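You operate a simulated robot arm through the tools that you are given. There is no shell and no other tool. Be economical: measure what you need, move in short steps, check, and stop when the job is done.

Carry out the task below with a simulated robot arm. There is one attempt and no reset: what you move stays moved.

Task
Plug the pump in, prime it, switch it on and open the blue valve.
Fine: plug in and three strokes of the yellow plunger before the switch.

The check looks at the end state, three seconds after you hand in, the way a careful person would. Anything else that was tipped, shoved, dropped, spilled or broken makes it a failure.

Robot
A 6-joint arm with a fingered hand, fixed in place. Base frame: the origin is at the foot of the arm, x ahead of it, y to its left, z up. Readings come in m, rad, newtons and seconds.
With the tool pointing down near the work surface it reaches from about 0.34 to 0.76 m from the base axis. Its first joint turns from -2.897 to 2.897 rad. Payload 4 kg.
The TCP is the grasp point between the finger pads, 0.026 m short of the fingertips. In the tool frame z runs along the fingers and y along their closing line. Largest opening 0.148 m; the body of the gripper starts 0.073 m behind the TCP. The gripper is a hand of 3 fingers: y runs from the thumb to the fingers, the wrist lies at [0, 0, -0.239] in the tool frame, and closing takes about 1.5 s.
Orientation is that of the tool frame in the base frame, as [roll, pitch, yaw] about the fixed x, y, z axes, in that order (R = Rz(yaw) Ry(pitch) Rx(roll)). With the fingers straight down and closing along the base's y, the tool's x points along the base's -x, its y along +y and its z along -z.

Tools
- The arm moves only by the tool nudge_tool. Its argument "rows" is a list of rows, each a list of 3 entries, a list of its own where there are three numbers: the shift along the tool's x, y, z in units of 25 mm (1.0 is 25 mm), then the turn, a rotation vector about the tool's x, y, z in units of 6 degrees (1.0 is 6 degrees), then the gripper command, from -1 (fully open) to 1 (shut), values between in proportion. In form: [[[tx, ty, tz], [wx, wy, wz], hand], ...]. A call has 1 to 12 rows; each row shifts and turns the commanded pose from where the row before left it, along the tool's axes as they then stand. A call with a number of a shift or a turn outside -1 to 1 is refused whole. A row lasts 0.2 s, in which the tool goes at most 0.05 m and 0.15 rad; a call with a longer step from one row to the next is refused whole, and so is a gripper value outside its range. A pose out of reach is approached as far as the arm can. The call stops where the force on the tool passes 50 N (or 10 N more than at its start, if that is more) or the arm is blocked; 0.2 s more then pass. Each finger travels about 0.153 m/s and halts on what it meets, pressing with about 32 N; the grip force reading is that of the motor and also rises with nothing between the fingers. The clock runs only during rows and for 0.2 s after the last one: add rows that do not move to give the fingers time. The reply holds the time, the measured pose of the TCP, the force on the tool along the base axes, the opening and the grip force, in the units named above and with some noise, with the torque about the TCP (base axes, N m) and any sound that the robot's microphone picked up.
- Cameras (640 x 400 px; columns grow to the right, rows downward): "scene" is fixed at [0.04, -0.5024, 1.6405]; the picture's right is [0.52, -0.85, 0.00], its down [-0.62, -0.38, -0.69] and it looks along [0.59, 0.36, -0.72] (base axes); focal length 366 px, centre (320, 200). "wrist" rides on the gripper at [0.068, -0.039, -0.09] in the tool frame; the picture's right is [0.50, 0.87, 0.00], its down [-0.66, 0.38, -0.65] and it looks along [-0.57, 0.33, 0.76] (tool axes); focal length 222 px, centre (320, 200). There is no depth. A picture from a camera that has moved, and an enlarged one, comes with that camera's place and axes in the base frame and with its lens. The place of the scene camera against the robot may be out by one fixed shift of up to 0.012 m in any direction.
- capture(camera): a new picture of that camera. No time passes.
- move_column(by): slides the trunk up (or, below 0, down) by that many m; the arm rides with it, the base frame stays. It gives what a move gives, with no picture.
- grasp_type(shape): the hand has 3 fingers and takes this shape, open, in about a second: jaw (thumb against the fingers, like two jaws); tri (thumb and two fingers); tip (a fingertip pinch); poke (one finger out to press); point (the index stretched); flat (the hand flat); cup (the hand cupped); fist (a fist). The gripper value then closes the fingers along that shape, each until it touches; the sizes above hold for jaw. It gives what a move gives, with no picture.
- close_up(camera, box): a new picture of the part [left, top, right, bottom] of that camera's present view, enlarged. No time passes.
- sign_off(): hands the job in; it is judged then, once.

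Work in short steps. Places have to be worked out from the pictures, the camera data and where the tool is seen: move nearer, look again, correct. Check each grasp and each placing, and mend what went wrong. You have 120 turns and 84 pictures in all, those below and enlarged ones among them. Open the gripper and draw the arm clear of the work before you hand the job in, unless the task says otherwise; then end with one line.

The tools are called after "Request:" as a command line: name --argument value ..., lists and objects as JSON in quotes. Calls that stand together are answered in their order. nudge_tool: Moves the arm, as the interface text tells. Its arguments: {"type":"object","properties":{"rows":{"type":"array","items":{"type":"array"}}},"required":["rows"]} The other tools are called the same way: move_column (by) slides the trunk up or down; grasp_type (shape) gives the hand a shape; capture (camera) takes a picture; close_up (camera, box) takes an enlarged picture of a part of a camera's view; sign_off () hands the job in.

At the start:

```text
t: 0.0
position: [0.4438, 0.1827, 1.2359]
ee_rot: [3.14, 0.0, -3.141]
force: [0.6, 0.6, 0.0]
torque: [0.0, -0.01, -0.01]
grip_width: 0.1477
grasp_force: 0.1
shape: jaw
trunk travel left (down, up): [-0.525, 0.065]
```

scene: 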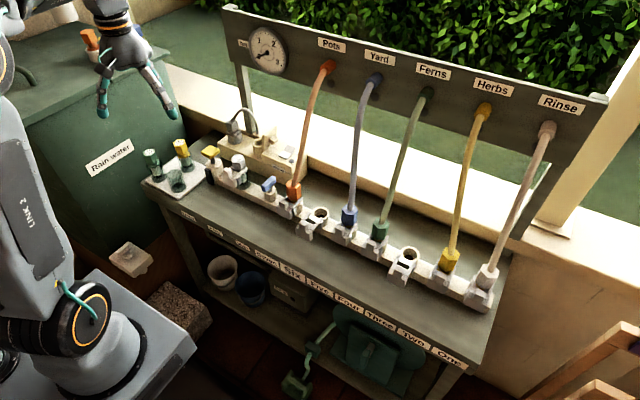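
wrist: 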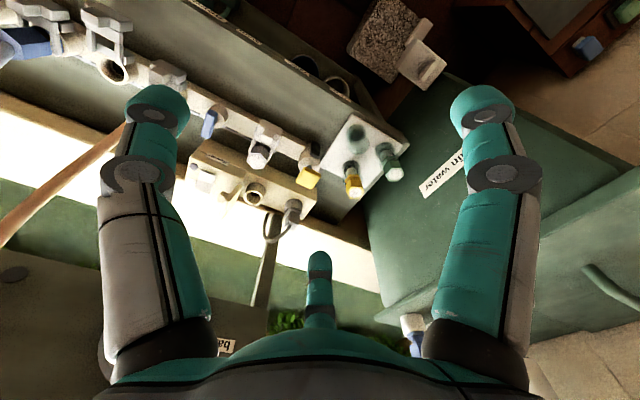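

I'll start by enlarging the left end of the bench, where the pump, plug and valves appear to be.

Request:
close_up --camera "scene" --box '[130, 90, 330, 215]'

Request:
close_up --camera "scene" --box '[260, 150, 520, 312]'

Request:
close_up --camera "wrist" --box '[160, 80, 440, 255]'

```text
3.20 times, centred on (230, 152) of scene
camera zoom: at [0.04, -0.5024, 1.6405], right [0.52, -0.85, 0.0], down [-0.62, -0.38, -0.69], along [0.59, 0.36, -0.72], focal length 1172 px, centre (608, 352)
```

zoom: 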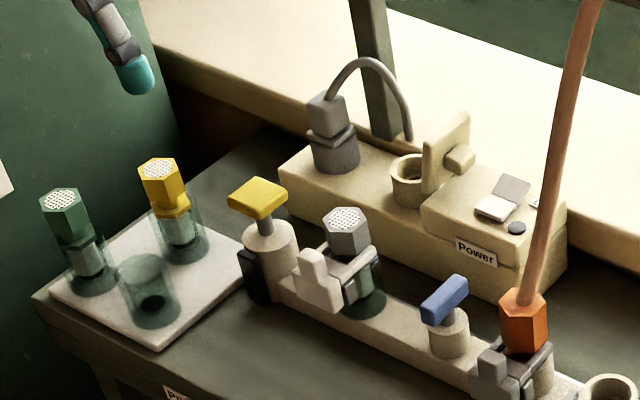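

```text
2.46 times, centred on (390, 231) of scene
camera zoom: at [0.04, -0.5024, 1.6405], right [0.52, -0.85, 0.0], down [-0.62, -0.38, -0.69], along [0.59, 0.36, -0.72], focal length 902 px, centre (148, 124)
```

zoom: 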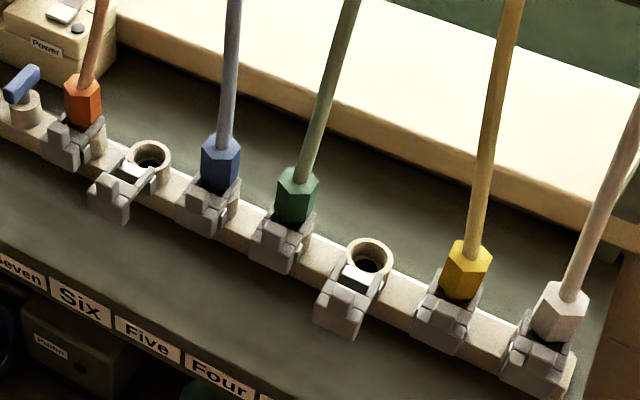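

```text
2.29 times, centred on (300, 168) of wrist
camera zoom: at [0.3775, 0.1444, 1.3248], right [-0.5, 0.87, 0.0], down [0.66, 0.38, 0.65], along [0.57, 0.33, -0.76], focal length 508 px, centre (366, 274)
```

zoom: 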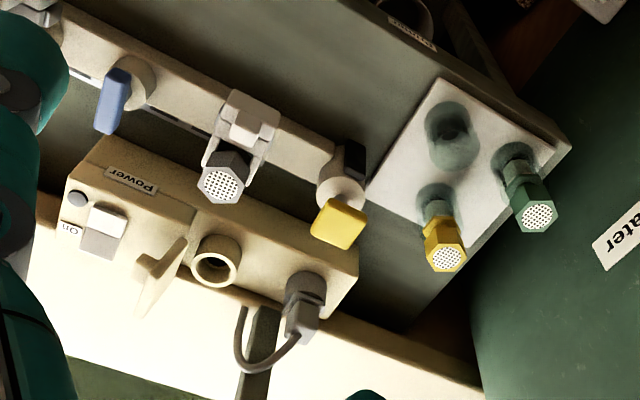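

The yellow plunger is at about (0.64, 0.27, 0.915) and the parked grey plug at about (0.775, 0.29, 0.92). The socket is at about (0.76, 0.18, 0.89) and the blue lever at about (0.64, 0.04, 0.89). I'll lower the trunk and move forward, staying above everything, to look closer.

Request:
move_column --by -0.15

Request:
nudge_tool --rows '[[[-0.8, -0.25, 0], [0, 0, 0], -1], [[-0.8, -0.25, 0], [0, 0, 0], -1], [[-0.8, -0.25, 0], [0, 0, 0], -1], [[-0.8, -0.25, 0], [0, 0, 0], -1], [[-0.8, -0.25, 0], [0, 0, 0], -1], [[-0.8, -0.25, 0], [0, 0, 0], -1], [[-0.8, -0.25, 0], [0, 0, 0], -1], [[-0.8, -0.25, 0], [0, 0, 0], -1]]'

Request:
capture --camera "wrist"

Request:
capture --camera "scene"

```text
t: 1.8
position: [0.4445, 0.182, 1.0861]
ee_rot: [-3.141, 0.001, 3.14]
force: [-0.7, 0.0, -0.4]
torque: [-0.01, -0.01, 0.02]
grip_width: 0.1479
grasp_force: 0.1
shape: jaw
trunk travel left (down, up): [-0.375, 0.215]
```

```text
t: 3.5
position: [0.6036, 0.1328, 1.086]
ee_rot: [3.139, 0.001, -3.141]
force: [0.3, 0.7, -0.7]
torque: [0.0, -0.03, 0.03]
grip_width: 0.1481
grasp_force: 0.0
shape: jaw
trunk travel left (down, up): [-0.375, 0.215]
```

```text
78 pictures are left
camera wrist: at [0.5374, 0.094, 1.1751], right [-0.5, 0.87, 0.0], down [0.66, 0.38, 0.65], along [0.57, 0.33, -0.76], focal length 222 px, centre (320, 200)
```

wrist: 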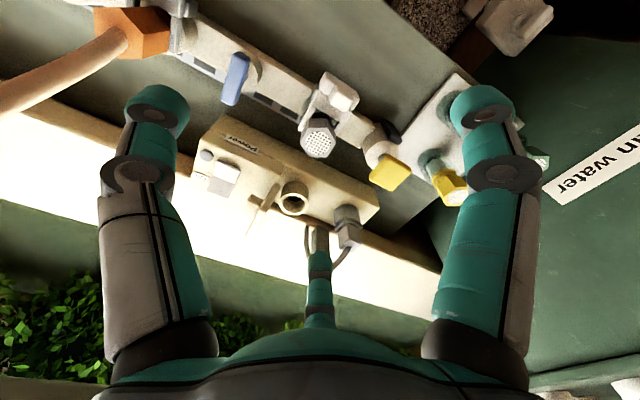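

```text
77 pictures are left
```

scene: 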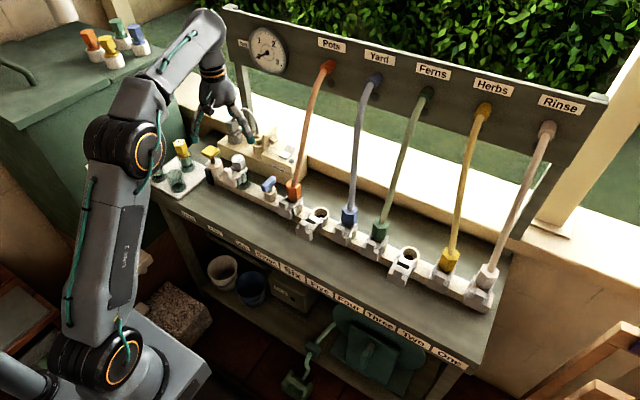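

The view is clear. I'll enlarge the pump area from the wrist camera.

Request:
close_up --camera "wrist" --box '[180, 100, 380, 260]'

Request:
close_up --camera "wrist" --box '[180, 40, 300, 136]'

```text
2.50 times, centred on (280, 180) of wrist
camera zoom: at [0.5374, 0.094, 1.1751], right [-0.5, 0.87, 0.0], down [0.66, 0.38, 0.65], along [0.57, 0.33, -0.76], focal length 555 px, centre (420, 250)
```

zoom: 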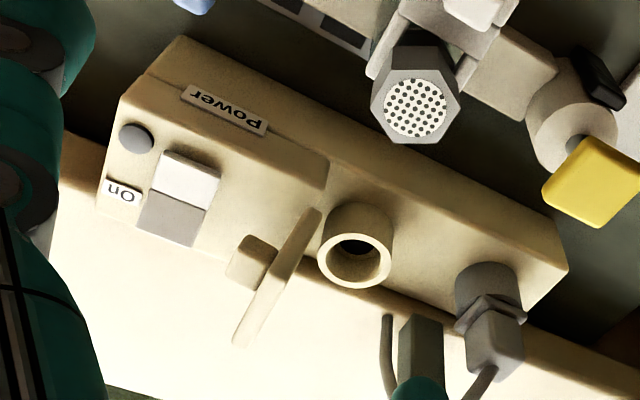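

```text
4.17 times, centred on (240, 88) of wrist
camera zoom: at [0.5374, 0.094, 1.1751], right [-0.5, 0.87, 0.0], down [0.66, 0.38, 0.65], along [0.57, 0.33, -0.76], focal length 926 px, centre (653, 667)
```

zoom: 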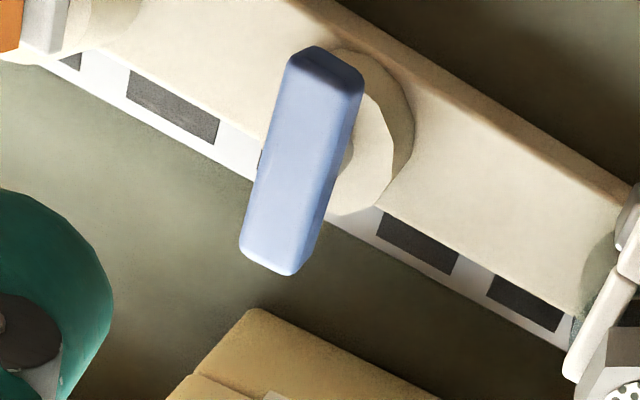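

The plug sits in a parking cup and the socket flap is already open. Before choosing a grasp I need to see how the fingers look when closed in "jaw" and in "tip".

Request:
nudge_tool --rows '[[[0, 0, 0], [0, 0, 0], 0.6], [[0, 0, 0], [0, 0, 0], 0.6], [[0, 0, 0], [0, 0, 0], 0.6], [[0, 0, 0], [0, 0, 0], 0.6], [[0, 0, 0], [0, 0, 0], 0.6]]'

Request:
capture --camera "wrist"

Request:
grasp_type --shape "tip"

Request:
capture --camera "wrist"

```text
t: 4.8
position: [0.6047, 0.1319, 1.086]
ee_rot: [3.141, -0.001, -3.141]
force: [0.5, 0.0, 0.2]
torque: [0.02, 0.02, 0.02]
grip_width: 0.0301
grasp_force: 0.0
shape: jaw
trunk travel left (down, up): [-0.375, 0.215]
```

```text
74 pictures are left
camera wrist: at [0.5373, 0.094, 1.1751], right [-0.5, 0.87, 0.0], down [0.66, 0.38, 0.65], along [0.57, 0.33, -0.76], focal length 222 px, centre (320, 200)
```

wrist: 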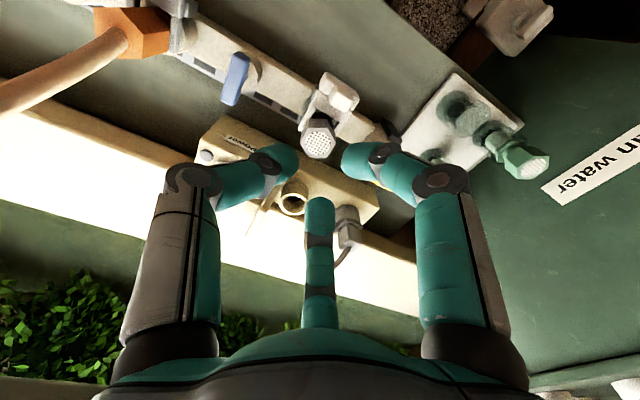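

```text
t: 5.7
position: [0.6043, 0.1323, 1.0874]
ee_rot: [-3.141, 0.0, -3.141]
force: [0.3, 0.5, 0.1]
torque: [0.03, 0.01, -0.01]
grip_width: 0.1481
grasp_force: 0.0
shape: tip
trunk travel left (down, up): [-0.375, 0.215]
```

```text
73 pictures are left
camera wrist: at [0.5373, 0.094, 1.1751], right [-0.5, 0.87, 0.0], down [0.66, 0.38, 0.65], along [0.57, 0.33, -0.76], focal length 222 px, centre (320, 200)
```

wrist: 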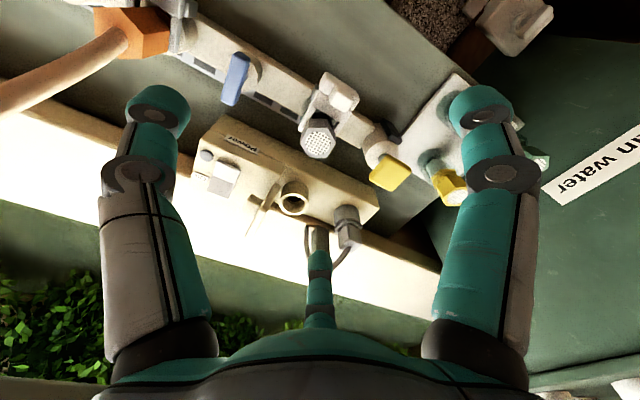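

All three fingers close radially toward the TCP. I need the flap and plug geometry in more detail, so I'll enlarge them from both cameras.

Request:
close_up --camera "scene" --box '[215, 100, 311, 160]'

Request:
close_up --camera "wrist" --box '[250, 160, 370, 250]'

```text
6.67 times, centred on (263, 130) of scene
camera zoom: at [0.04, -0.5024, 1.6405], right [0.52, -0.85, 0.0], down [-0.62, -0.38, -0.69], along [0.59, 0.36, -0.72], focal length 2442 px, centre (700, 667)
```

zoom: 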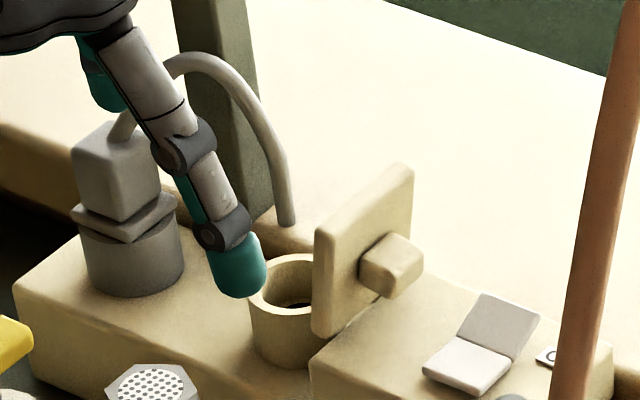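

```text
4.44 times, centred on (310, 205) of wrist
camera zoom: at [0.5373, 0.094, 1.1751], right [-0.5, 0.87, 0.0], down [0.66, 0.38, 0.65], along [0.57, 0.33, -0.76], focal length 987 px, centre (364, 178)
```

zoom: 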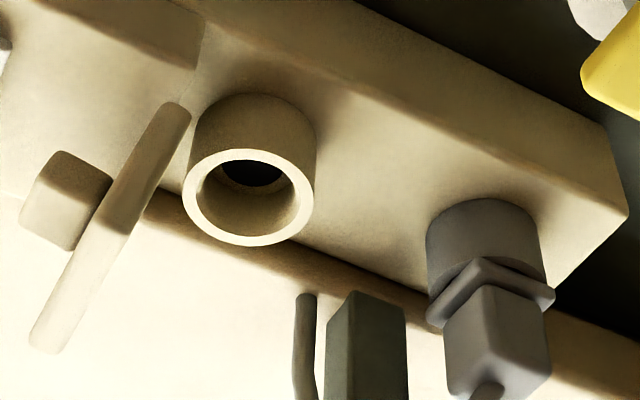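

The flap stands upright on the socket's -y side, about 3 cm from the socket centre, so no finger should go there. I'll see how "tip" and "tri" close, in case one gives a slim two-sided pinch.

Request:
nudge_tool --rows '[[[0, 0, 0], [0, 0, 0], 0.5], [[0, 0, 0], [0, 0, 0], 0.5], [[0, 0, 0], [0, 0, 0], 0.5], [[0, 0, 0], [0, 0, 0], 0.5], [[0, 0, 0], [0, 0, 0], 0.5]]'

Request:
capture --camera "wrist"

Request:
grasp_type --shape "tri"

Request:
nudge_tool --rows '[[[0, 0, 0], [0, 0, 0], 0.5], [[0, 0, 0], [0, 0, 0], 0.5], [[0, 0, 0], [0, 0, 0], 0.5], [[0, 0, 0], [0, 0, 0], 0.5], [[0, 0, 0], [0, 0, 0], 0.5]]'

Request:
capture --camera "wrist"

Request:
grasp_type --shape "poke"

Request:
capture --camera "wrist"

```text
t: 6.8
position: [0.6053, 0.1324, 1.0861]
ee_rot: [-3.141, 0.0, -3.141]
force: [0.1, -0.4, 0.6]
torque: [0.01, 0.0, -0.02]
grip_width: 0.0374
grasp_force: 0.0
shape: tip
trunk travel left (down, up): [-0.375, 0.215]
```

```text
70 pictures are left
camera wrist: at [0.5373, 0.094, 1.1751], right [-0.5, 0.87, 0.0], down [0.66, 0.38, 0.65], along [0.57, 0.33, -0.76], focal length 222 px, centre (320, 200)
```

wrist: 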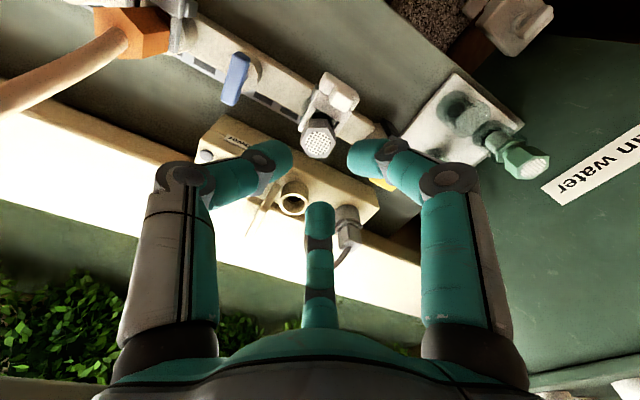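

```text
t: 7.8
position: [0.6046, 0.1312, 1.0843]
ee_rot: [-3.141, 0.0, 3.141]
force: [1.4, 0.2, -1.2]
torque: [0.0, 0.01, 0.01]
grip_width: 0.148
grasp_force: 0.1
shape: tri
trunk travel left (down, up): [-0.375, 0.215]
```

```text
t: 8.9
position: [0.6042, 0.132, 1.0851]
ee_rot: [-3.141, 0.001, 3.14]
force: [0.1, 0.5, 0.5]
torque: [0.02, 0.0, 0.02]
grip_width: 0.0374
grasp_force: 0.2
shape: tri
trunk travel left (down, up): [-0.375, 0.215]
```

```text
69 pictures are left
camera wrist: at [0.5373, 0.094, 1.1751], right [-0.5, 0.87, 0.0], down [0.66, 0.38, 0.65], along [0.57, 0.33, -0.76], focal length 222 px, centre (320, 200)
```

wrist: 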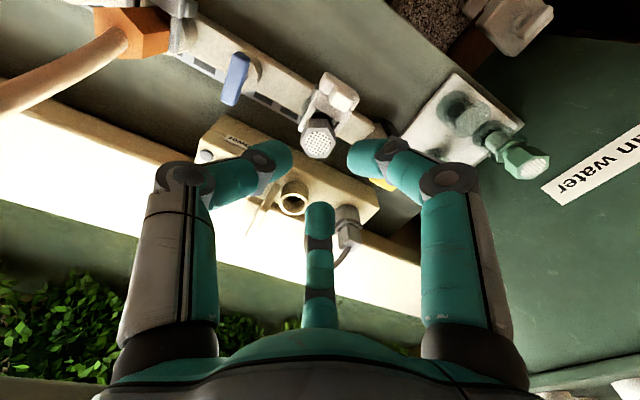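

```text
t: 9.8
position: [0.6055, 0.132, 1.0847]
ee_rot: [3.141, -0.002, 3.141]
force: [-0.1, 0.3, -0.7]
torque: [-0.01, -0.03, -0.02]
grip_width: 0.0
grasp_force: 0.0
shape: poke
trunk travel left (down, up): [-0.375, 0.215]
```

```text
68 pictures are left
camera wrist: at [0.5373, 0.094, 1.1751], right [-0.5, 0.87, 0.0], down [0.66, 0.38, 0.65], along [0.57, 0.33, -0.76], focal length 222 px, centre (320, 200)
```

wrist: 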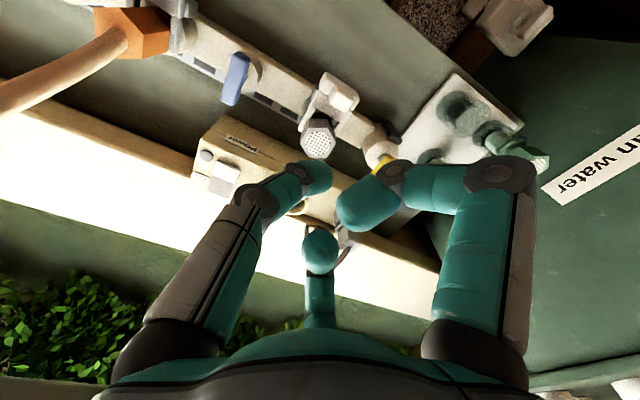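

All the grips close the same way, radially with three fingers; only poke is different. To miss the flap, the post and the board, I'll turn the hand so the thumb points back-right and lean it forward about 25°, which also gives the reach to the plug.

Request:
grasp_type --shape "jaw"

Request:
nudge_tool --rows '[[[0, 0, 0], [0, 0, 0.952], -0.1], [[0, 0, 0], [0, 0, 0.952], -0.1], [[0, 0, 0], [0, 0, 0.952], -0.1], [[0, 0, 0], [0, 0, 0.952], -0.1], [[0, 0, 0], [0, 0, 0.952], -0.1], [[0, 0, 0], [0, 0, 0.952], -0.1], [[0, 0, 0], [0, 0, 0.952], -0.1], [[0, 0, 0], [-0.536, -0.638, 0], -0.1], [[0, 0, 0], [-0.536, -0.638, 0], -0.1], [[0, 0, 0], [-0.536, -0.638, 0], -0.1], [[0, 0, 0], [-0.536, -0.638, 0], -0.1], [[0, 0, 0], [-0.536, -0.638, 0], -0.1]]'

Request:
capture --camera "wrist"

Request:
capture --camera "scene"

```text
t: 10.8
position: [0.6046, 0.133, 1.0852]
ee_rot: [3.141, 0.0, 3.141]
force: [0.6, 0.1, 1.0]
torque: [-0.02, 0.0, 0.01]
grip_width: 0.148
grasp_force: 0.0
shape: jaw
trunk travel left (down, up): [-0.375, 0.215]
```

```text
t: 13.3
position: [0.6047, 0.1332, 1.085]
ee_rot: [2.847, 0.329, 2.394]
force: [0.1, 0.3, 0.1]
torque: [-0.01, 0.01, -0.04]
grip_width: 0.0818
grasp_force: 0.1
shape: jaw
trunk travel left (down, up): [-0.375, 0.215]
```

```text
67 pictures are left
camera wrist: at [0.4968, 0.1474, 1.1341], right [0.16, 0.98, 0.07], down [0.4, -0.13, 0.91], along [0.9, -0.11, -0.41], focal length 222 px, centre (320, 200)
```

wrist: 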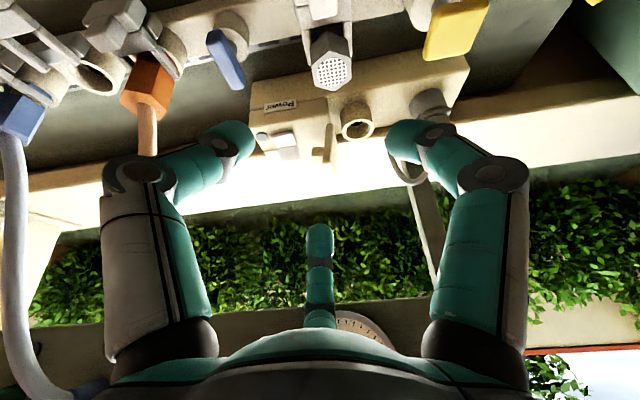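

```text
66 pictures are left
```

scene: 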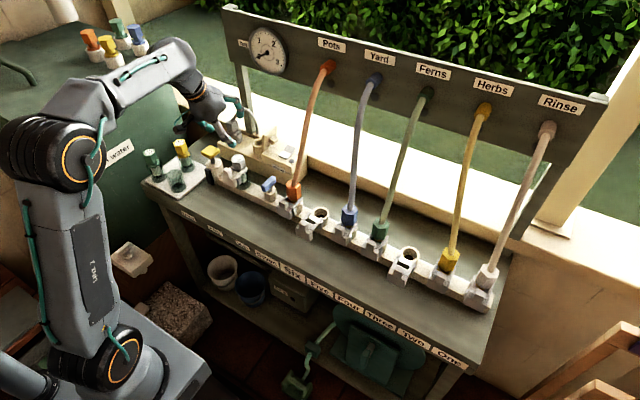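

Orientation is as intended. Next I'll move up over the front of the plug area and look again to refine its position.

Request:
nudge_tool --rows '[[[0.248, 0.883, 0.314], [0, 0, 0], -0.1], [[0.248, 0.883, 0.314], [0, 0, 0], -0.1], [[0.248, 0.883, 0.314], [0, 0, 0], -0.1], [[0.248, 0.883, 0.314], [0, 0, 0], -0.1], [[0.248, 0.883, 0.314], [0, 0, 0], -0.1], [[0.248, 0.883, 0.314], [0, 0, 0], -0.1], [[0.248, 0.883, 0.314], [0, 0, 0], -0.1], [[0.248, 0.883, 0.314], [0, 0, 0], -0.1]]'

Request:
capture --camera "wrist"

Request:
close_up --camera "wrist" --box '[220, 80, 420, 240]'

Request:
close_up --camera "scene" --box '[160, 80, 320, 180]'

```text
t: 15.2
position: [0.7003, 0.3009, 1.0618]
ee_rot: [2.849, 0.33, 2.398]
force: [0.6, -0.8, 0.1]
torque: [0.04, 0.02, -0.01]
grip_width: 0.0818
grasp_force: 0.0
shape: jaw
trunk travel left (down, up): [-0.375, 0.215]
```

```text
65 pictures are left
camera wrist: at [0.5928, 0.3147, 1.1095], right [0.16, 0.98, 0.07], down [0.4, -0.13, 0.91], along [0.9, -0.11, -0.41], focal length 222 px, centre (320, 200)
```

wrist: 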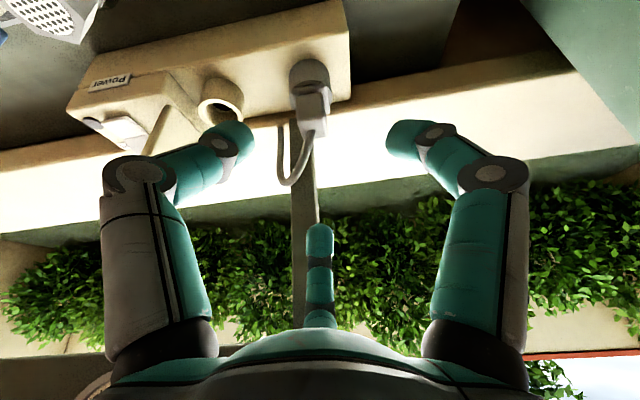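

```text
2.50 times, centred on (320, 160) of wrist
camera zoom: at [0.5928, 0.3147, 1.1095], right [0.16, 0.98, 0.07], down [0.4, -0.13, 0.91], along [0.9, -0.11, -0.41], focal length 555 px, centre (320, 300)
```

zoom: 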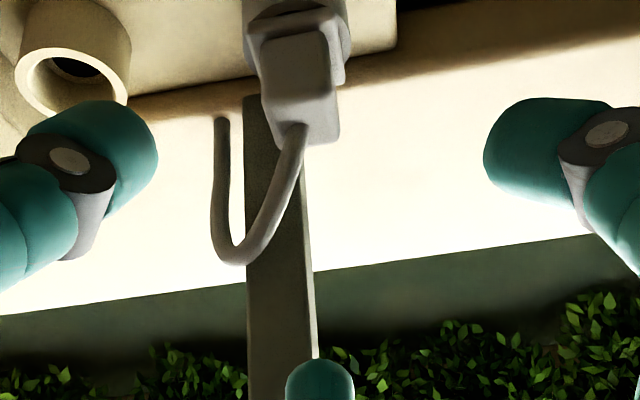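

```text
4.00 times, centred on (240, 130) of scene
camera zoom: at [0.04, -0.5024, 1.6405], right [0.52, -0.85, 0.0], down [-0.62, -0.38, -0.69], along [0.59, 0.36, -0.72], focal length 1465 px, centre (640, 480)
```

zoom: 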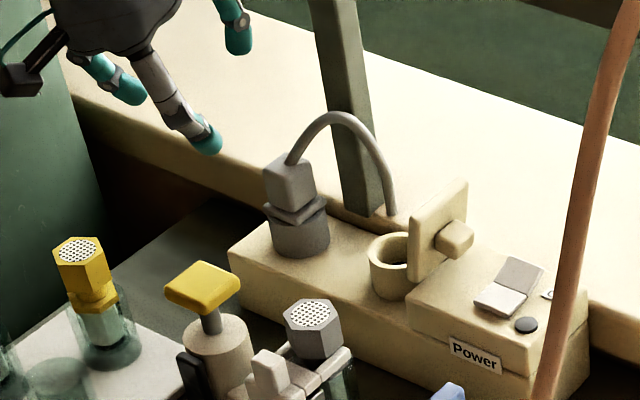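

The plug body is a ~30 mm cube at about (0.772, 0.2925), z 0.91–0.941, aligned with the box. The cable leaves into the gap between two fingers. I'll approach along the tool axis and stop short to inspect.

Request:
nudge_tool --rows '[[[-0.238, -0.018, 0.8], [0, 0, 0], -0.1], [[-0.238, -0.018, 0.8], [0, 0, 0], -0.1], [[0, 0, 0.8], [0, 0, 0], -0.1], [[0, 0, 0.8], [0, 0, 0], -0.1], [[0, 0, 0.6], [0, 0, 0], -0.1]]'

Request:
capture --camera "wrist"

Request:
close_up --camera "scene" --box '[160, 80, 320, 180]'

```text
t: 16.4
position: [0.7475, 0.2937, 0.9801]
ee_rot: [2.847, 0.328, 2.393]
force: [0.7, -0.2, -0.3]
torque: [-0.01, -0.01, -0.02]
grip_width: 0.0821
grasp_force: 0.1
shape: jaw
trunk travel left (down, up): [-0.375, 0.215]
```

```text
62 pictures are left
camera wrist: at [0.6393, 0.3074, 1.0285], right [0.16, 0.98, 0.07], down [0.4, -0.13, 0.91], along [0.9, -0.11, -0.41], focal length 222 px, centre (320, 200)
```

wrist: 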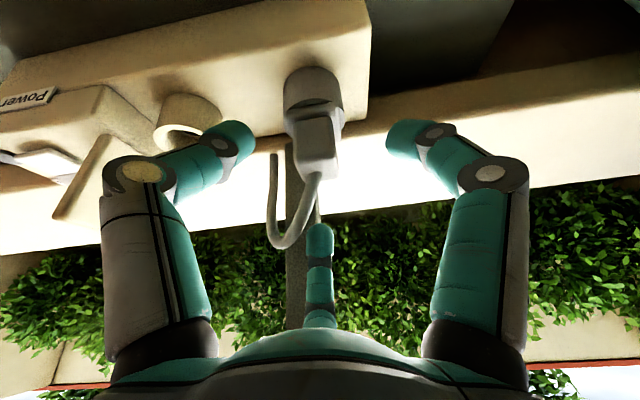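

```text
4.00 times, centred on (240, 130) of scene
camera zoom: at [0.04, -0.5024, 1.6405], right [0.52, -0.85, 0.0], down [-0.62, -0.38, -0.69], along [0.59, 0.36, -0.72], focal length 1465 px, centre (640, 480)
```

zoom: 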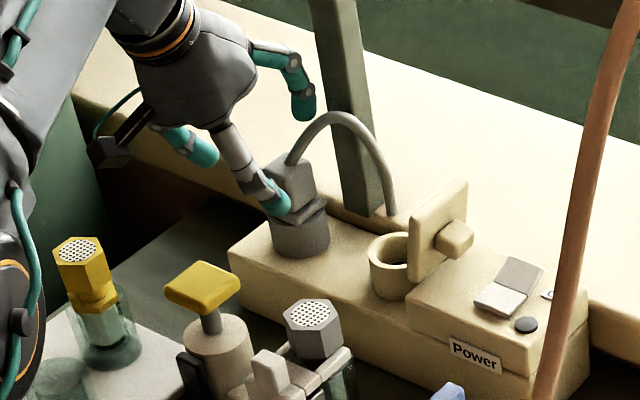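

The fix holds at (0.7725, 0.293). I'll advance the last 46 mm along the tool axis and check before closing.

Request:
nudge_tool --rows '[[[0, 0, 0.65], [0, 0, 0], -0.1], [[0, 0, 0.6], [0, 0, 0], -0.1], [[0, 0, 0.6], [0, 0, 0], -0.1]]'

Request:
close_up --camera "wrist" --box '[200, 80, 440, 272]'

Request:
close_up --camera "scene" --box '[180, 80, 300, 155]'

```text
t: 17.1
position: [0.7654, 0.2943, 0.9384]
ee_rot: [2.849, 0.33, 2.395]
force: [-2.9, 5.2, -0.6]
torque: [-0.09, -0.05, 0.26]
grip_width: 0.0802
grasp_force: 0.0
shape: jaw
trunk travel left (down, up): [-0.375, 0.215]
```

```text
2.08 times, centred on (320, 176) of wrist
camera zoom: at [0.6581, 0.3084, 0.9863], right [0.15, 0.99, 0.07], down [0.4, -0.13, 0.91], along [0.9, -0.11, -0.41], focal length 463 px, centre (320, 250)
```

zoom: 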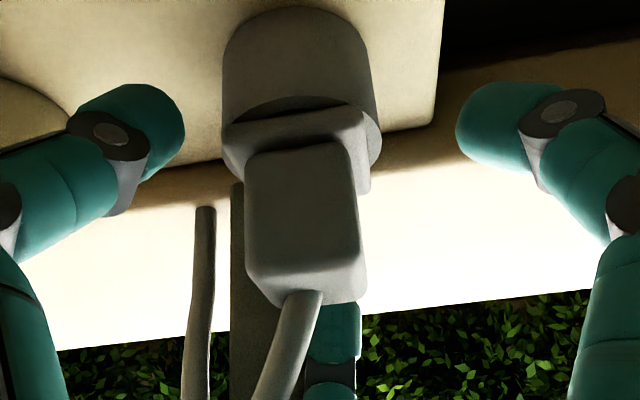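

```text
5.33 times, centred on (240, 118) of scene
camera zoom: at [0.04, -0.5024, 1.6405], right [0.52, -0.85, 0.0], down [-0.62, -0.38, -0.69], along [0.59, 0.36, -0.72], focal length 1954 px, centre (747, 640)
```

zoom: 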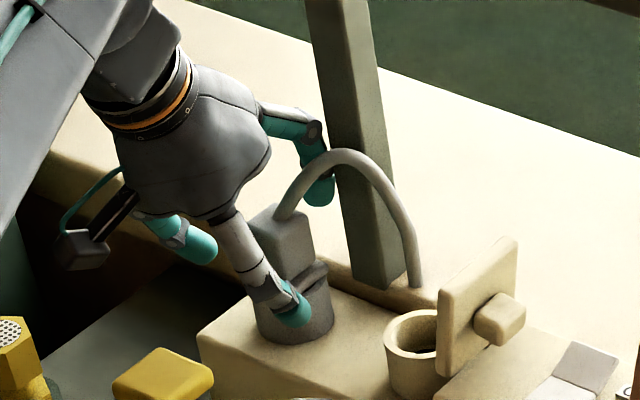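

A light 5 N contact shows the far finger just brushing the post. Closing draws it inward, away from the post, so I'll close in stages and watch the force.

Request:
nudge_tool --rows '[[[0, 0, 0], [0, 0, 0], 0.1], [[0, 0, 0], [0, 0, 0], 0.25], [[0, 0, 0], [0, 0, 0], 0.35], [[0, 0, 0], [0, 0, 0], 0.35]]'

Request:
close_up --camera "wrist" --box '[200, 80, 440, 272]'

Request:
close_up --camera "scene" --box '[200, 80, 296, 140]'

```text
t: 18.1
position: [0.7657, 0.2919, 0.9387]
ee_rot: [2.85, 0.33, 2.394]
force: [-0.2, -0.8, 0.3]
torque: [-0.01, -0.03, -0.01]
grip_width: 0.0485
grasp_force: 0.1
shape: jaw
trunk travel left (down, up): [-0.375, 0.215]
```

```text
2.08 times, centred on (320, 176) of wrist
camera zoom: at [0.6589, 0.3069, 0.9863], right [0.16, 0.98, 0.07], down [0.4, -0.13, 0.91], along [0.9, -0.11, -0.41], focal length 463 px, centre (320, 250)
```

zoom: 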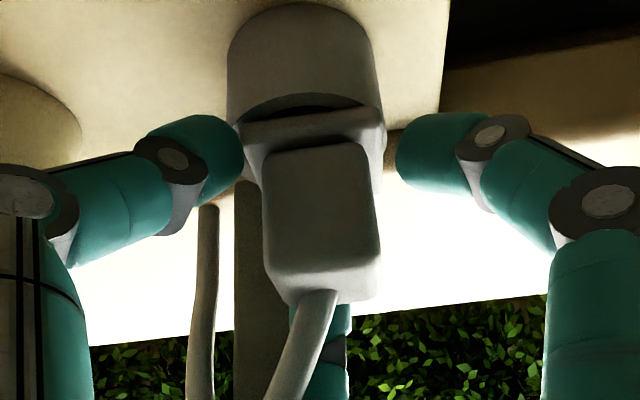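

```text
6.67 times, centred on (248, 110) of scene
camera zoom: at [0.04, -0.5024, 1.6405], right [0.52, -0.85, 0.0], down [-0.62, -0.38, -0.69], along [0.59, 0.36, -0.72], focal length 2442 px, centre (800, 800)
```

zoom: 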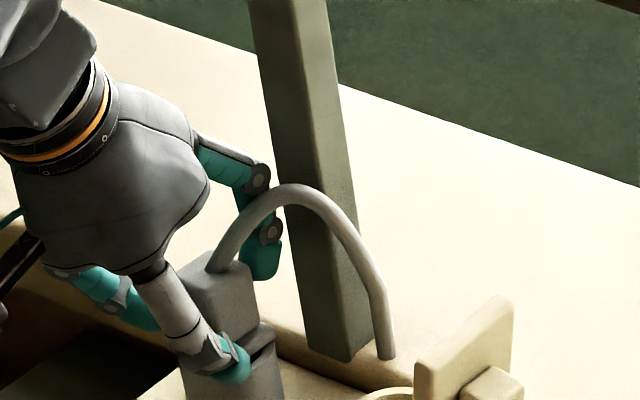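

It's free now and centred, but the tips are close to flange level. I'll back off about 8 mm and close on the body.

Request:
nudge_tool --rows '[[[0, 0, -0.32], [0, 0, 0], 0.35], [[0, 0, 0], [0, 0, 0], 0.6], [[0, 0, 0], [0, 0, 0], 0.9], [[0, 0, 0], [0, 0, 0], 0.9], [[0, 0, 0], [0, 0, 0], 0.9]]'

Request:
close_up --camera "wrist" --box '[200, 80, 440, 272]'

Request:
close_up --camera "scene" --box '[200, 80, 296, 140]'

```text
t: 19.4
position: [0.762, 0.2917, 0.9442]
ee_rot: [2.849, 0.33, 2.394]
force: [1.0, -2.0, 2.0]
torque: [-0.1, 0.03, -0.04]
grip_width: 0.0312
grasp_force: 32.0
shape: jaw
trunk travel left (down, up): [-0.375, 0.215]
```

```text
2.08 times, centred on (320, 176) of wrist
camera zoom: at [0.6551, 0.3065, 0.9931], right [0.16, 0.98, 0.07], down [0.4, -0.13, 0.91], along [0.9, -0.11, -0.41], focal length 463 px, centre (320, 250)
```

zoom: 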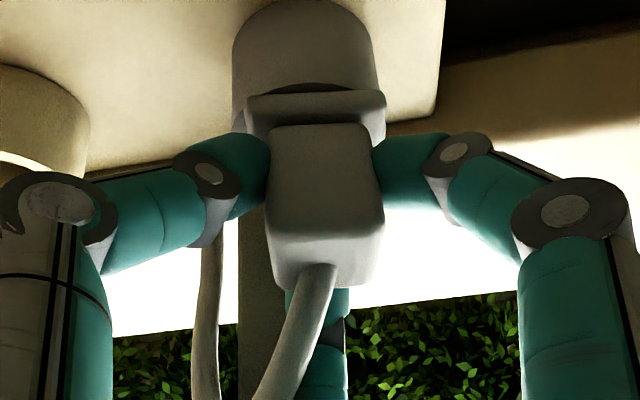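

```text
6.67 times, centred on (248, 110) of scene
camera zoom: at [0.04, -0.5024, 1.6405], right [0.52, -0.85, 0.0], down [-0.62, -0.38, -0.69], along [0.59, 0.36, -0.72], focal length 2442 px, centre (800, 800)
```

zoom: 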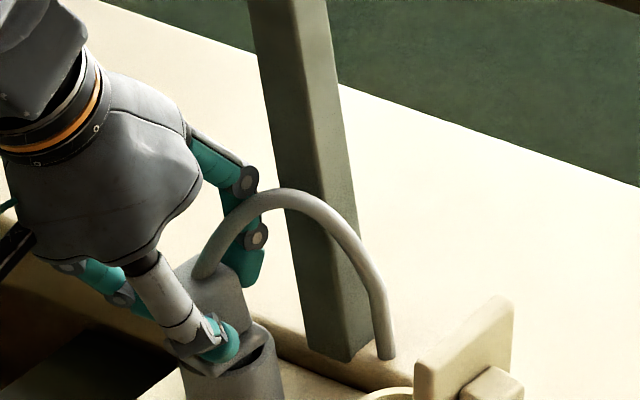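

Firm grip at 31 mm and 32 N. I'll lift straight up 20 mm and check the plug follows.

Request:
nudge_tool --rows '[[[-0.13, 0.109, -0.362], [0, 0, 0], 0.9], [[-0.13, 0.109, -0.362], [0, 0, 0], 0.9]]'

Request:
close_up --camera "wrist" --box '[200, 80, 440, 272]'

```text
t: 19.9
position: [0.7615, 0.2912, 0.9651]
ee_rot: [2.846, 0.33, 2.395]
force: [0.6, 0.8, -0.7]
torque: [0.0, -0.01, -0.01]
grip_width: 0.031
grasp_force: 32.0
shape: jaw
trunk travel left (down, up): [-0.375, 0.215]
```

```text
2.08 times, centred on (320, 176) of wrist
camera zoom: at [0.6541, 0.3059, 1.0127], right [0.16, 0.98, 0.08], down [0.4, -0.13, 0.91], along [0.9, -0.11, -0.41], focal length 463 px, centre (320, 250)
```

zoom: 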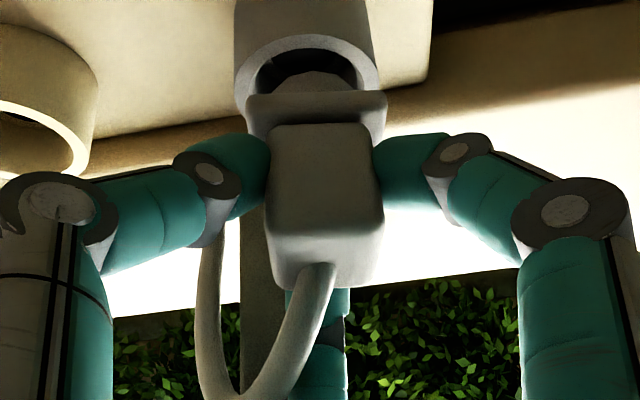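

The plug comes out cleanly. I'll raise it 40 mm more, draw it back 50 mm to clear the post, then look at the socket.

Request:
nudge_tool --rows '[[[-0.173, 0.145, -0.483], [0, 0, 0], 0.9], [[-0.173, 0.145, -0.483], [0, 0, 0], 0.9], [[-0.173, 0.145, -0.483], [0, 0, 0], 0.9], [[0.463, -0.389, -0.282], [0, 0, 0], 0.9], [[0.463, -0.389, -0.282], [0, 0, 0], 0.9], [[0.463, -0.389, -0.282], [0, 0, 0], 0.9]]'

Request:
capture --camera "wrist"

Request:
close_up --camera "wrist" --box '[140, 50, 380, 242]'

Request:
close_up --camera "scene" --box '[180, 80, 308, 160]'

```text
t: 21.4
position: [0.6982, 0.2909, 0.996]
ee_rot: [2.85, 0.328, 2.393]
force: [0.6, -1.0, -0.7]
torque: [-0.02, 0.0, -0.03]
grip_width: 0.0308
grasp_force: 32.5
shape: jaw
out of reach, approached as far as the arm can: row 1, 2, 3
trunk travel left (down, up): [-0.375, 0.215]
```

```text
53 pictures are left
camera wrist: at [0.5908, 0.305, 1.0442], right [0.16, 0.98, 0.07], down [0.4, -0.13, 0.91], along [0.9, -0.11, -0.41], focal length 222 px, centre (320, 200)
```

wrist: 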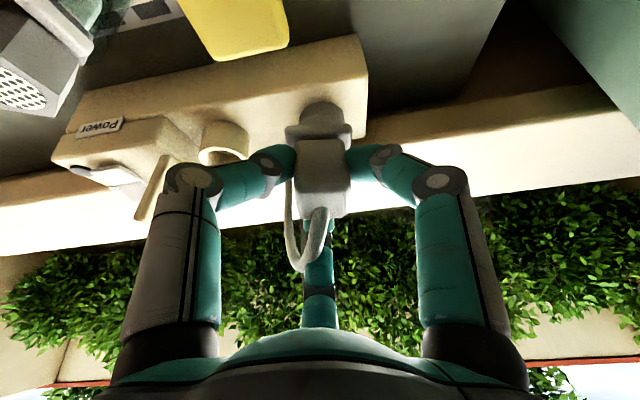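

```text
2.08 times, centred on (260, 146) of wrist
camera zoom: at [0.5908, 0.305, 1.0442], right [0.16, 0.98, 0.07], down [0.4, -0.13, 0.91], along [0.9, -0.11, -0.41], focal length 463 px, centre (445, 312)
```

zoom: 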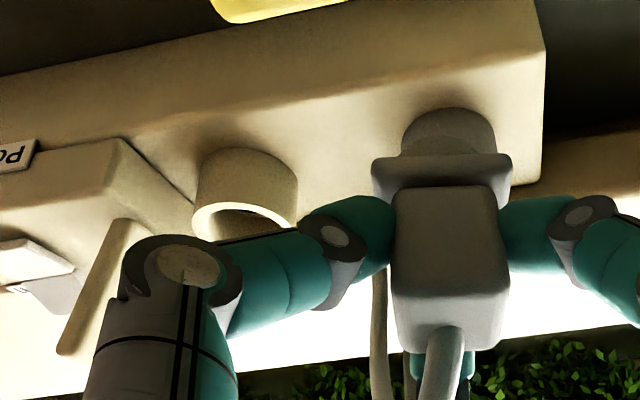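

```text
5.00 times, centred on (244, 120) of scene
camera zoom: at [0.04, -0.5024, 1.6405], right [0.52, -0.85, 0.0], down [-0.62, -0.38, -0.69], along [0.59, 0.36, -0.72], focal length 1832 px, centre (700, 600)
```

zoom: 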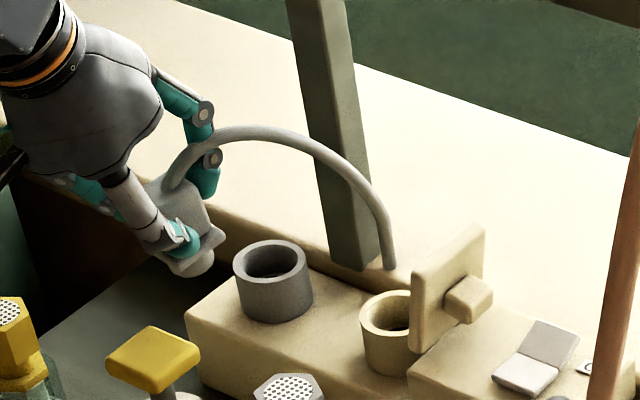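

The plug is clear of the cup. The arm was at its upward reach limit, so I'll raise the trunk 40 mm, then move sideways 105 mm toward the socket while staying back from the post.

Request:
move_column --by 0.04

Request:
nudge_tool --rows '[[[-0.54, -0.643, 0], [0, 0, 0], 0.9], [[-0.54, -0.643, 0], [0, 0, 0], 0.9], [[-0.54, -0.643, 0], [0, 0, 0], 0.9], [[-0.54, -0.643, 0], [0, 0, 0], 0.9], [[-0.54, -0.643, 0], [0, 0, 0], 0.9]]'

Request:
close_up --camera "wrist" --box '[200, 60, 440, 252]'

Request:
close_up --camera "scene" --box '[180, 80, 308, 160]'

```text
t: 22.2
position: [0.6991, 0.2904, 1.037]
ee_rot: [2.85, 0.329, 2.395]
force: [1.0, -0.1, -0.4]
torque: [0.01, 0.05, 0.0]
grip_width: 0.031
grasp_force: 31.8
shape: jaw
trunk travel left (down, up): [-0.415, 0.175]
```

```text
t: 23.4
position: [0.6995, 0.1871, 1.0357]
ee_rot: [2.851, 0.33, 2.397]
force: [0.4, 0.0, 0.5]
torque: [-0.05, 0.01, 0.03]
grip_width: 0.0308
grasp_force: 32.1
shape: jaw
trunk travel left (down, up): [-0.415, 0.175]
```

```text
2.08 times, centred on (320, 156) of wrist
camera zoom: at [0.5905, 0.2005, 1.0836], right [0.16, 0.98, 0.07], down [0.4, -0.13, 0.91], along [0.9, -0.11, -0.41], focal length 463 px, centre (320, 292)
```

zoom: 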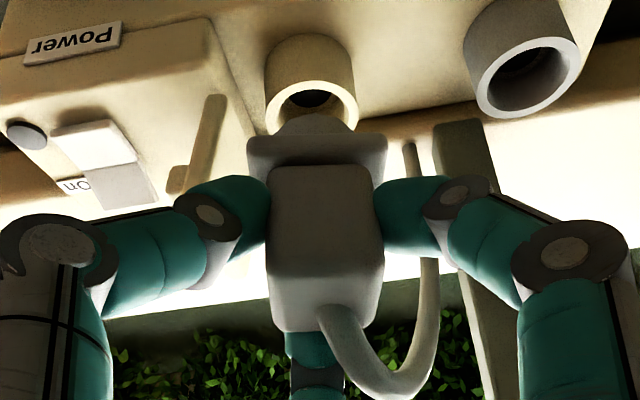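

```text
5.00 times, centred on (244, 120) of scene
camera zoom: at [0.04, -0.5024, 1.6405], right [0.52, -0.85, 0.0], down [-0.62, -0.38, -0.69], along [0.59, 0.36, -0.72], focal length 1832 px, centre (700, 600)
```

zoom: 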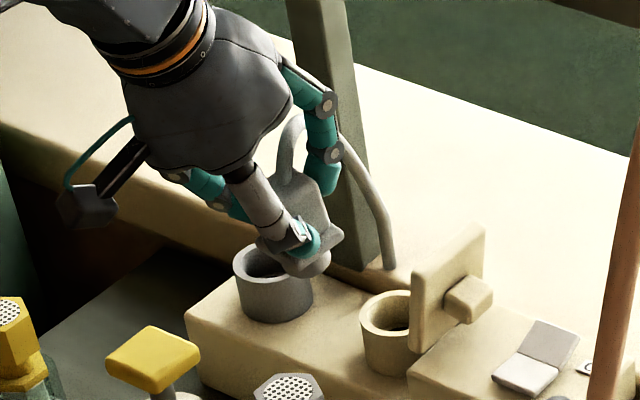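

The socket ring and cup are both visible. The socket is offset from the cup by about (-0.005, -0.106), so the target TCP is about (0.757, 0.186). I'll move over it at z≈1.006 and check alignment.

Request:
nudge_tool --rows '[[[-0.308, 0.245, 0.515], [0, 0, 0], 0.9], [[-0.308, 0.245, 0.515], [0, 0, 0], 0.9], [[-0.308, 0.245, 0.515], [0, 0, 0], 0.9], [[-0.308, 0.245, 0.515], [0, 0, 0], 0.9]]'

Request:
close_up --camera "wrist" --box '[230, 60, 410, 204]'

Request:
close_up --camera "scene" --box '[210, 95, 306, 155]'

```text
t: 24.4
position: [0.7552, 0.1855, 1.0057]
ee_rot: [2.849, 0.33, 2.396]
force: [-0.9, 0.3, -1.2]
torque: [0.0, 0.02, -0.04]
grip_width: 0.0309
grasp_force: 31.9
shape: jaw
trunk travel left (down, up): [-0.415, 0.175]
```

```text
2.78 times, centred on (320, 132) of wrist
camera zoom: at [0.6482, 0.1985, 1.0538], right [0.16, 0.98, 0.07], down [0.4, -0.13, 0.91], along [0.9, -0.11, -0.41], focal length 617 px, centre (320, 389)
```

zoom: 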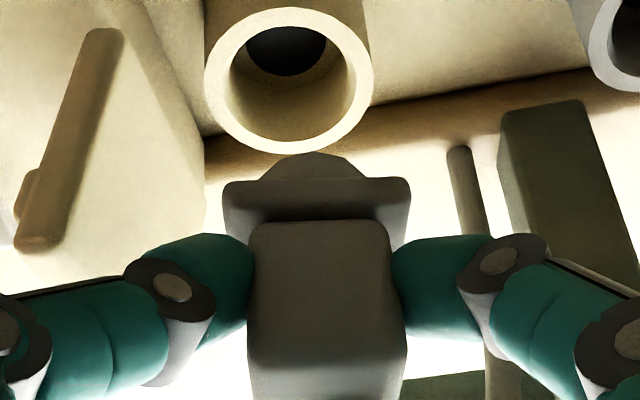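

```text
6.67 times, centred on (258, 125) of scene
camera zoom: at [0.04, -0.5024, 1.6405], right [0.52, -0.85, 0.0], down [-0.62, -0.38, -0.69], along [0.59, 0.36, -0.72], focal length 2442 px, centre (733, 700)
```

zoom: 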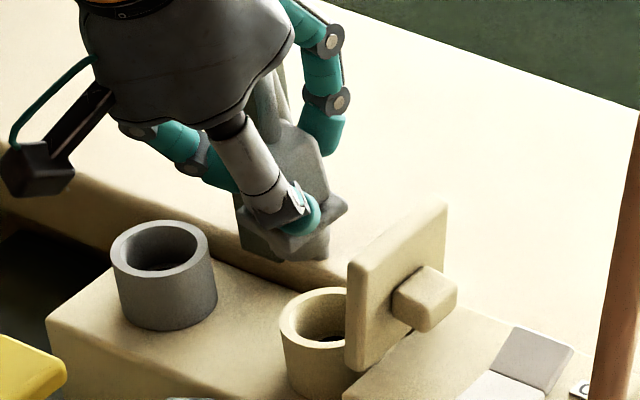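

Comparing the ring with the plug flange in both views, the plug needs about 4 mm more +x and 6 mm more -y. I'll apply that with a 25 mm descent and look again.

Request:
nudge_tool --rows '[[[0.028, -0.181, 0.487], [0, 0, 0], 0.9], [[0.028, -0.181, 0.487], [0, 0, 0], 0.9]]'

Request:
close_up --camera "wrist" --box '[230, 60, 410, 204]'

Request:
close_up --camera "scene" --box '[220, 105, 300, 155]'

```text
t: 25.0
position: [0.7598, 0.1792, 0.9812]
ee_rot: [2.848, 0.328, 2.395]
force: [0.2, 0.1, -0.4]
torque: [0.0, 0.0, 0.01]
grip_width: 0.031
grasp_force: 32.2
shape: jaw
trunk travel left (down, up): [-0.415, 0.175]
```

```text
2.78 times, centred on (320, 132) of wrist
camera zoom: at [0.6522, 0.1929, 1.0283], right [0.16, 0.98, 0.07], down [0.4, -0.13, 0.91], along [0.9, -0.11, -0.41], focal length 617 px, centre (320, 389)
```

zoom: 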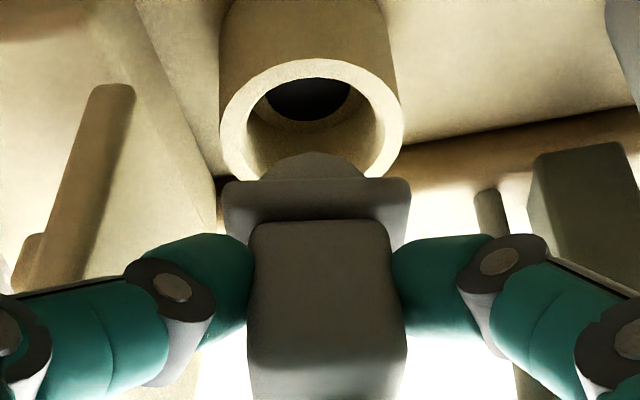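

```text
8.00 times, centred on (260, 130) of scene
camera zoom: at [0.04, -0.5024, 1.6405], right [0.52, -0.85, 0.0], down [-0.62, -0.38, -0.69], along [0.59, 0.36, -0.72], focal length 2931 px, centre (800, 760)
```

zoom: 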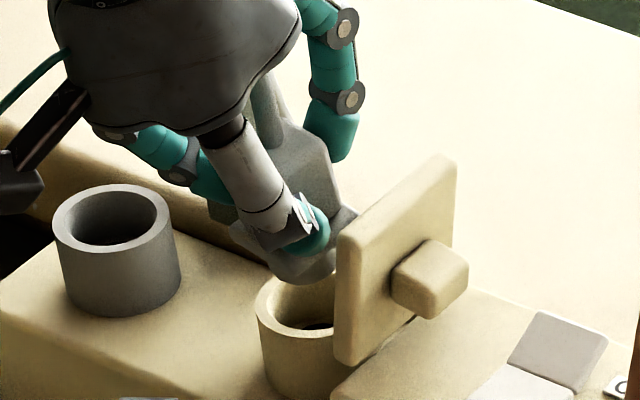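

Referring back to how the cup looked under the plug, the correction is now about (-0.0025, +0.003). I'll apply it, descend 20 mm and watch the force.

Request:
nudge_tool --rows '[[[0.203, -0.092, 0.342], [0, 0, 0], 0.9], [[0.203, -0.092, 0.342], [0, 0, 0], 0.9]]'

Request:
close_up --camera "wrist" --box '[230, 60, 410, 204]'

Request:
close_up --camera "scene" --box '[220, 105, 300, 155]'

```text
t: 25.6
position: [0.7585, 0.1819, 0.9608]
ee_rot: [2.85, 0.33, 2.396]
force: [0.4, -0.3, -1.1]
torque: [-0.02, 0.01, -0.01]
grip_width: 0.0307
grasp_force: 32.0
shape: jaw
trunk travel left (down, up): [-0.415, 0.175]
```

```text
2.78 times, centred on (320, 132) of wrist
camera zoom: at [0.6503, 0.1962, 1.0091], right [0.16, 0.98, 0.07], down [0.4, -0.13, 0.91], along [0.9, -0.11, -0.41], focal length 617 px, centre (320, 389)
```

zoom: 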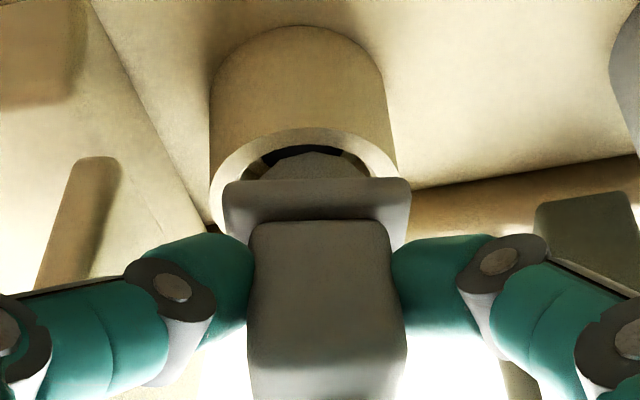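

```text
8.00 times, centred on (260, 130) of scene
camera zoom: at [0.04, -0.5024, 1.6405], right [0.52, -0.85, 0.0], down [-0.62, -0.38, -0.69], along [0.59, 0.36, -0.72], focal length 2931 px, centre (800, 760)
```

zoom: 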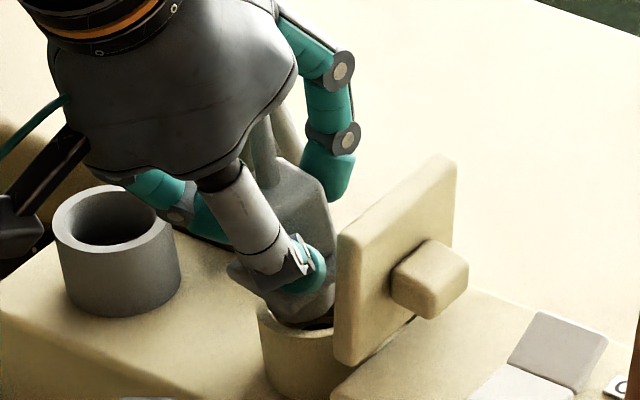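

The tail is at the mouth of the hole and looks centred. I'll descend straight 10 mm.

Request:
nudge_tool --rows '[[[0.065, -0.054, 0.181], [0, 0, 0], 0.9], [[0.065, -0.054, 0.181], [0, 0, 0], 0.9]]'

Request:
close_up --camera "wrist" --box '[230, 60, 410, 204]'

```text
t: 26.2
position: [0.7588, 0.181, 0.9508]
ee_rot: [2.848, 0.33, 2.396]
force: [4.4, -3.2, 0.5]
torque: [-0.12, -0.28, -0.04]
grip_width: 0.0305
grasp_force: 31.7
shape: jaw
trunk travel left (down, up): [-0.415, 0.175]
```

```text
2.78 times, centred on (320, 132) of wrist
camera zoom: at [0.651, 0.1953, 0.9986], right [0.16, 0.98, 0.07], down [0.4, -0.13, 0.91], along [0.9, -0.11, -0.41], focal length 617 px, centre (320, 389)
```

zoom: 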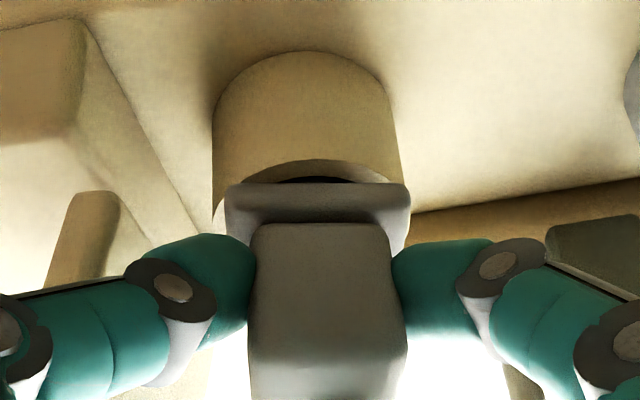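

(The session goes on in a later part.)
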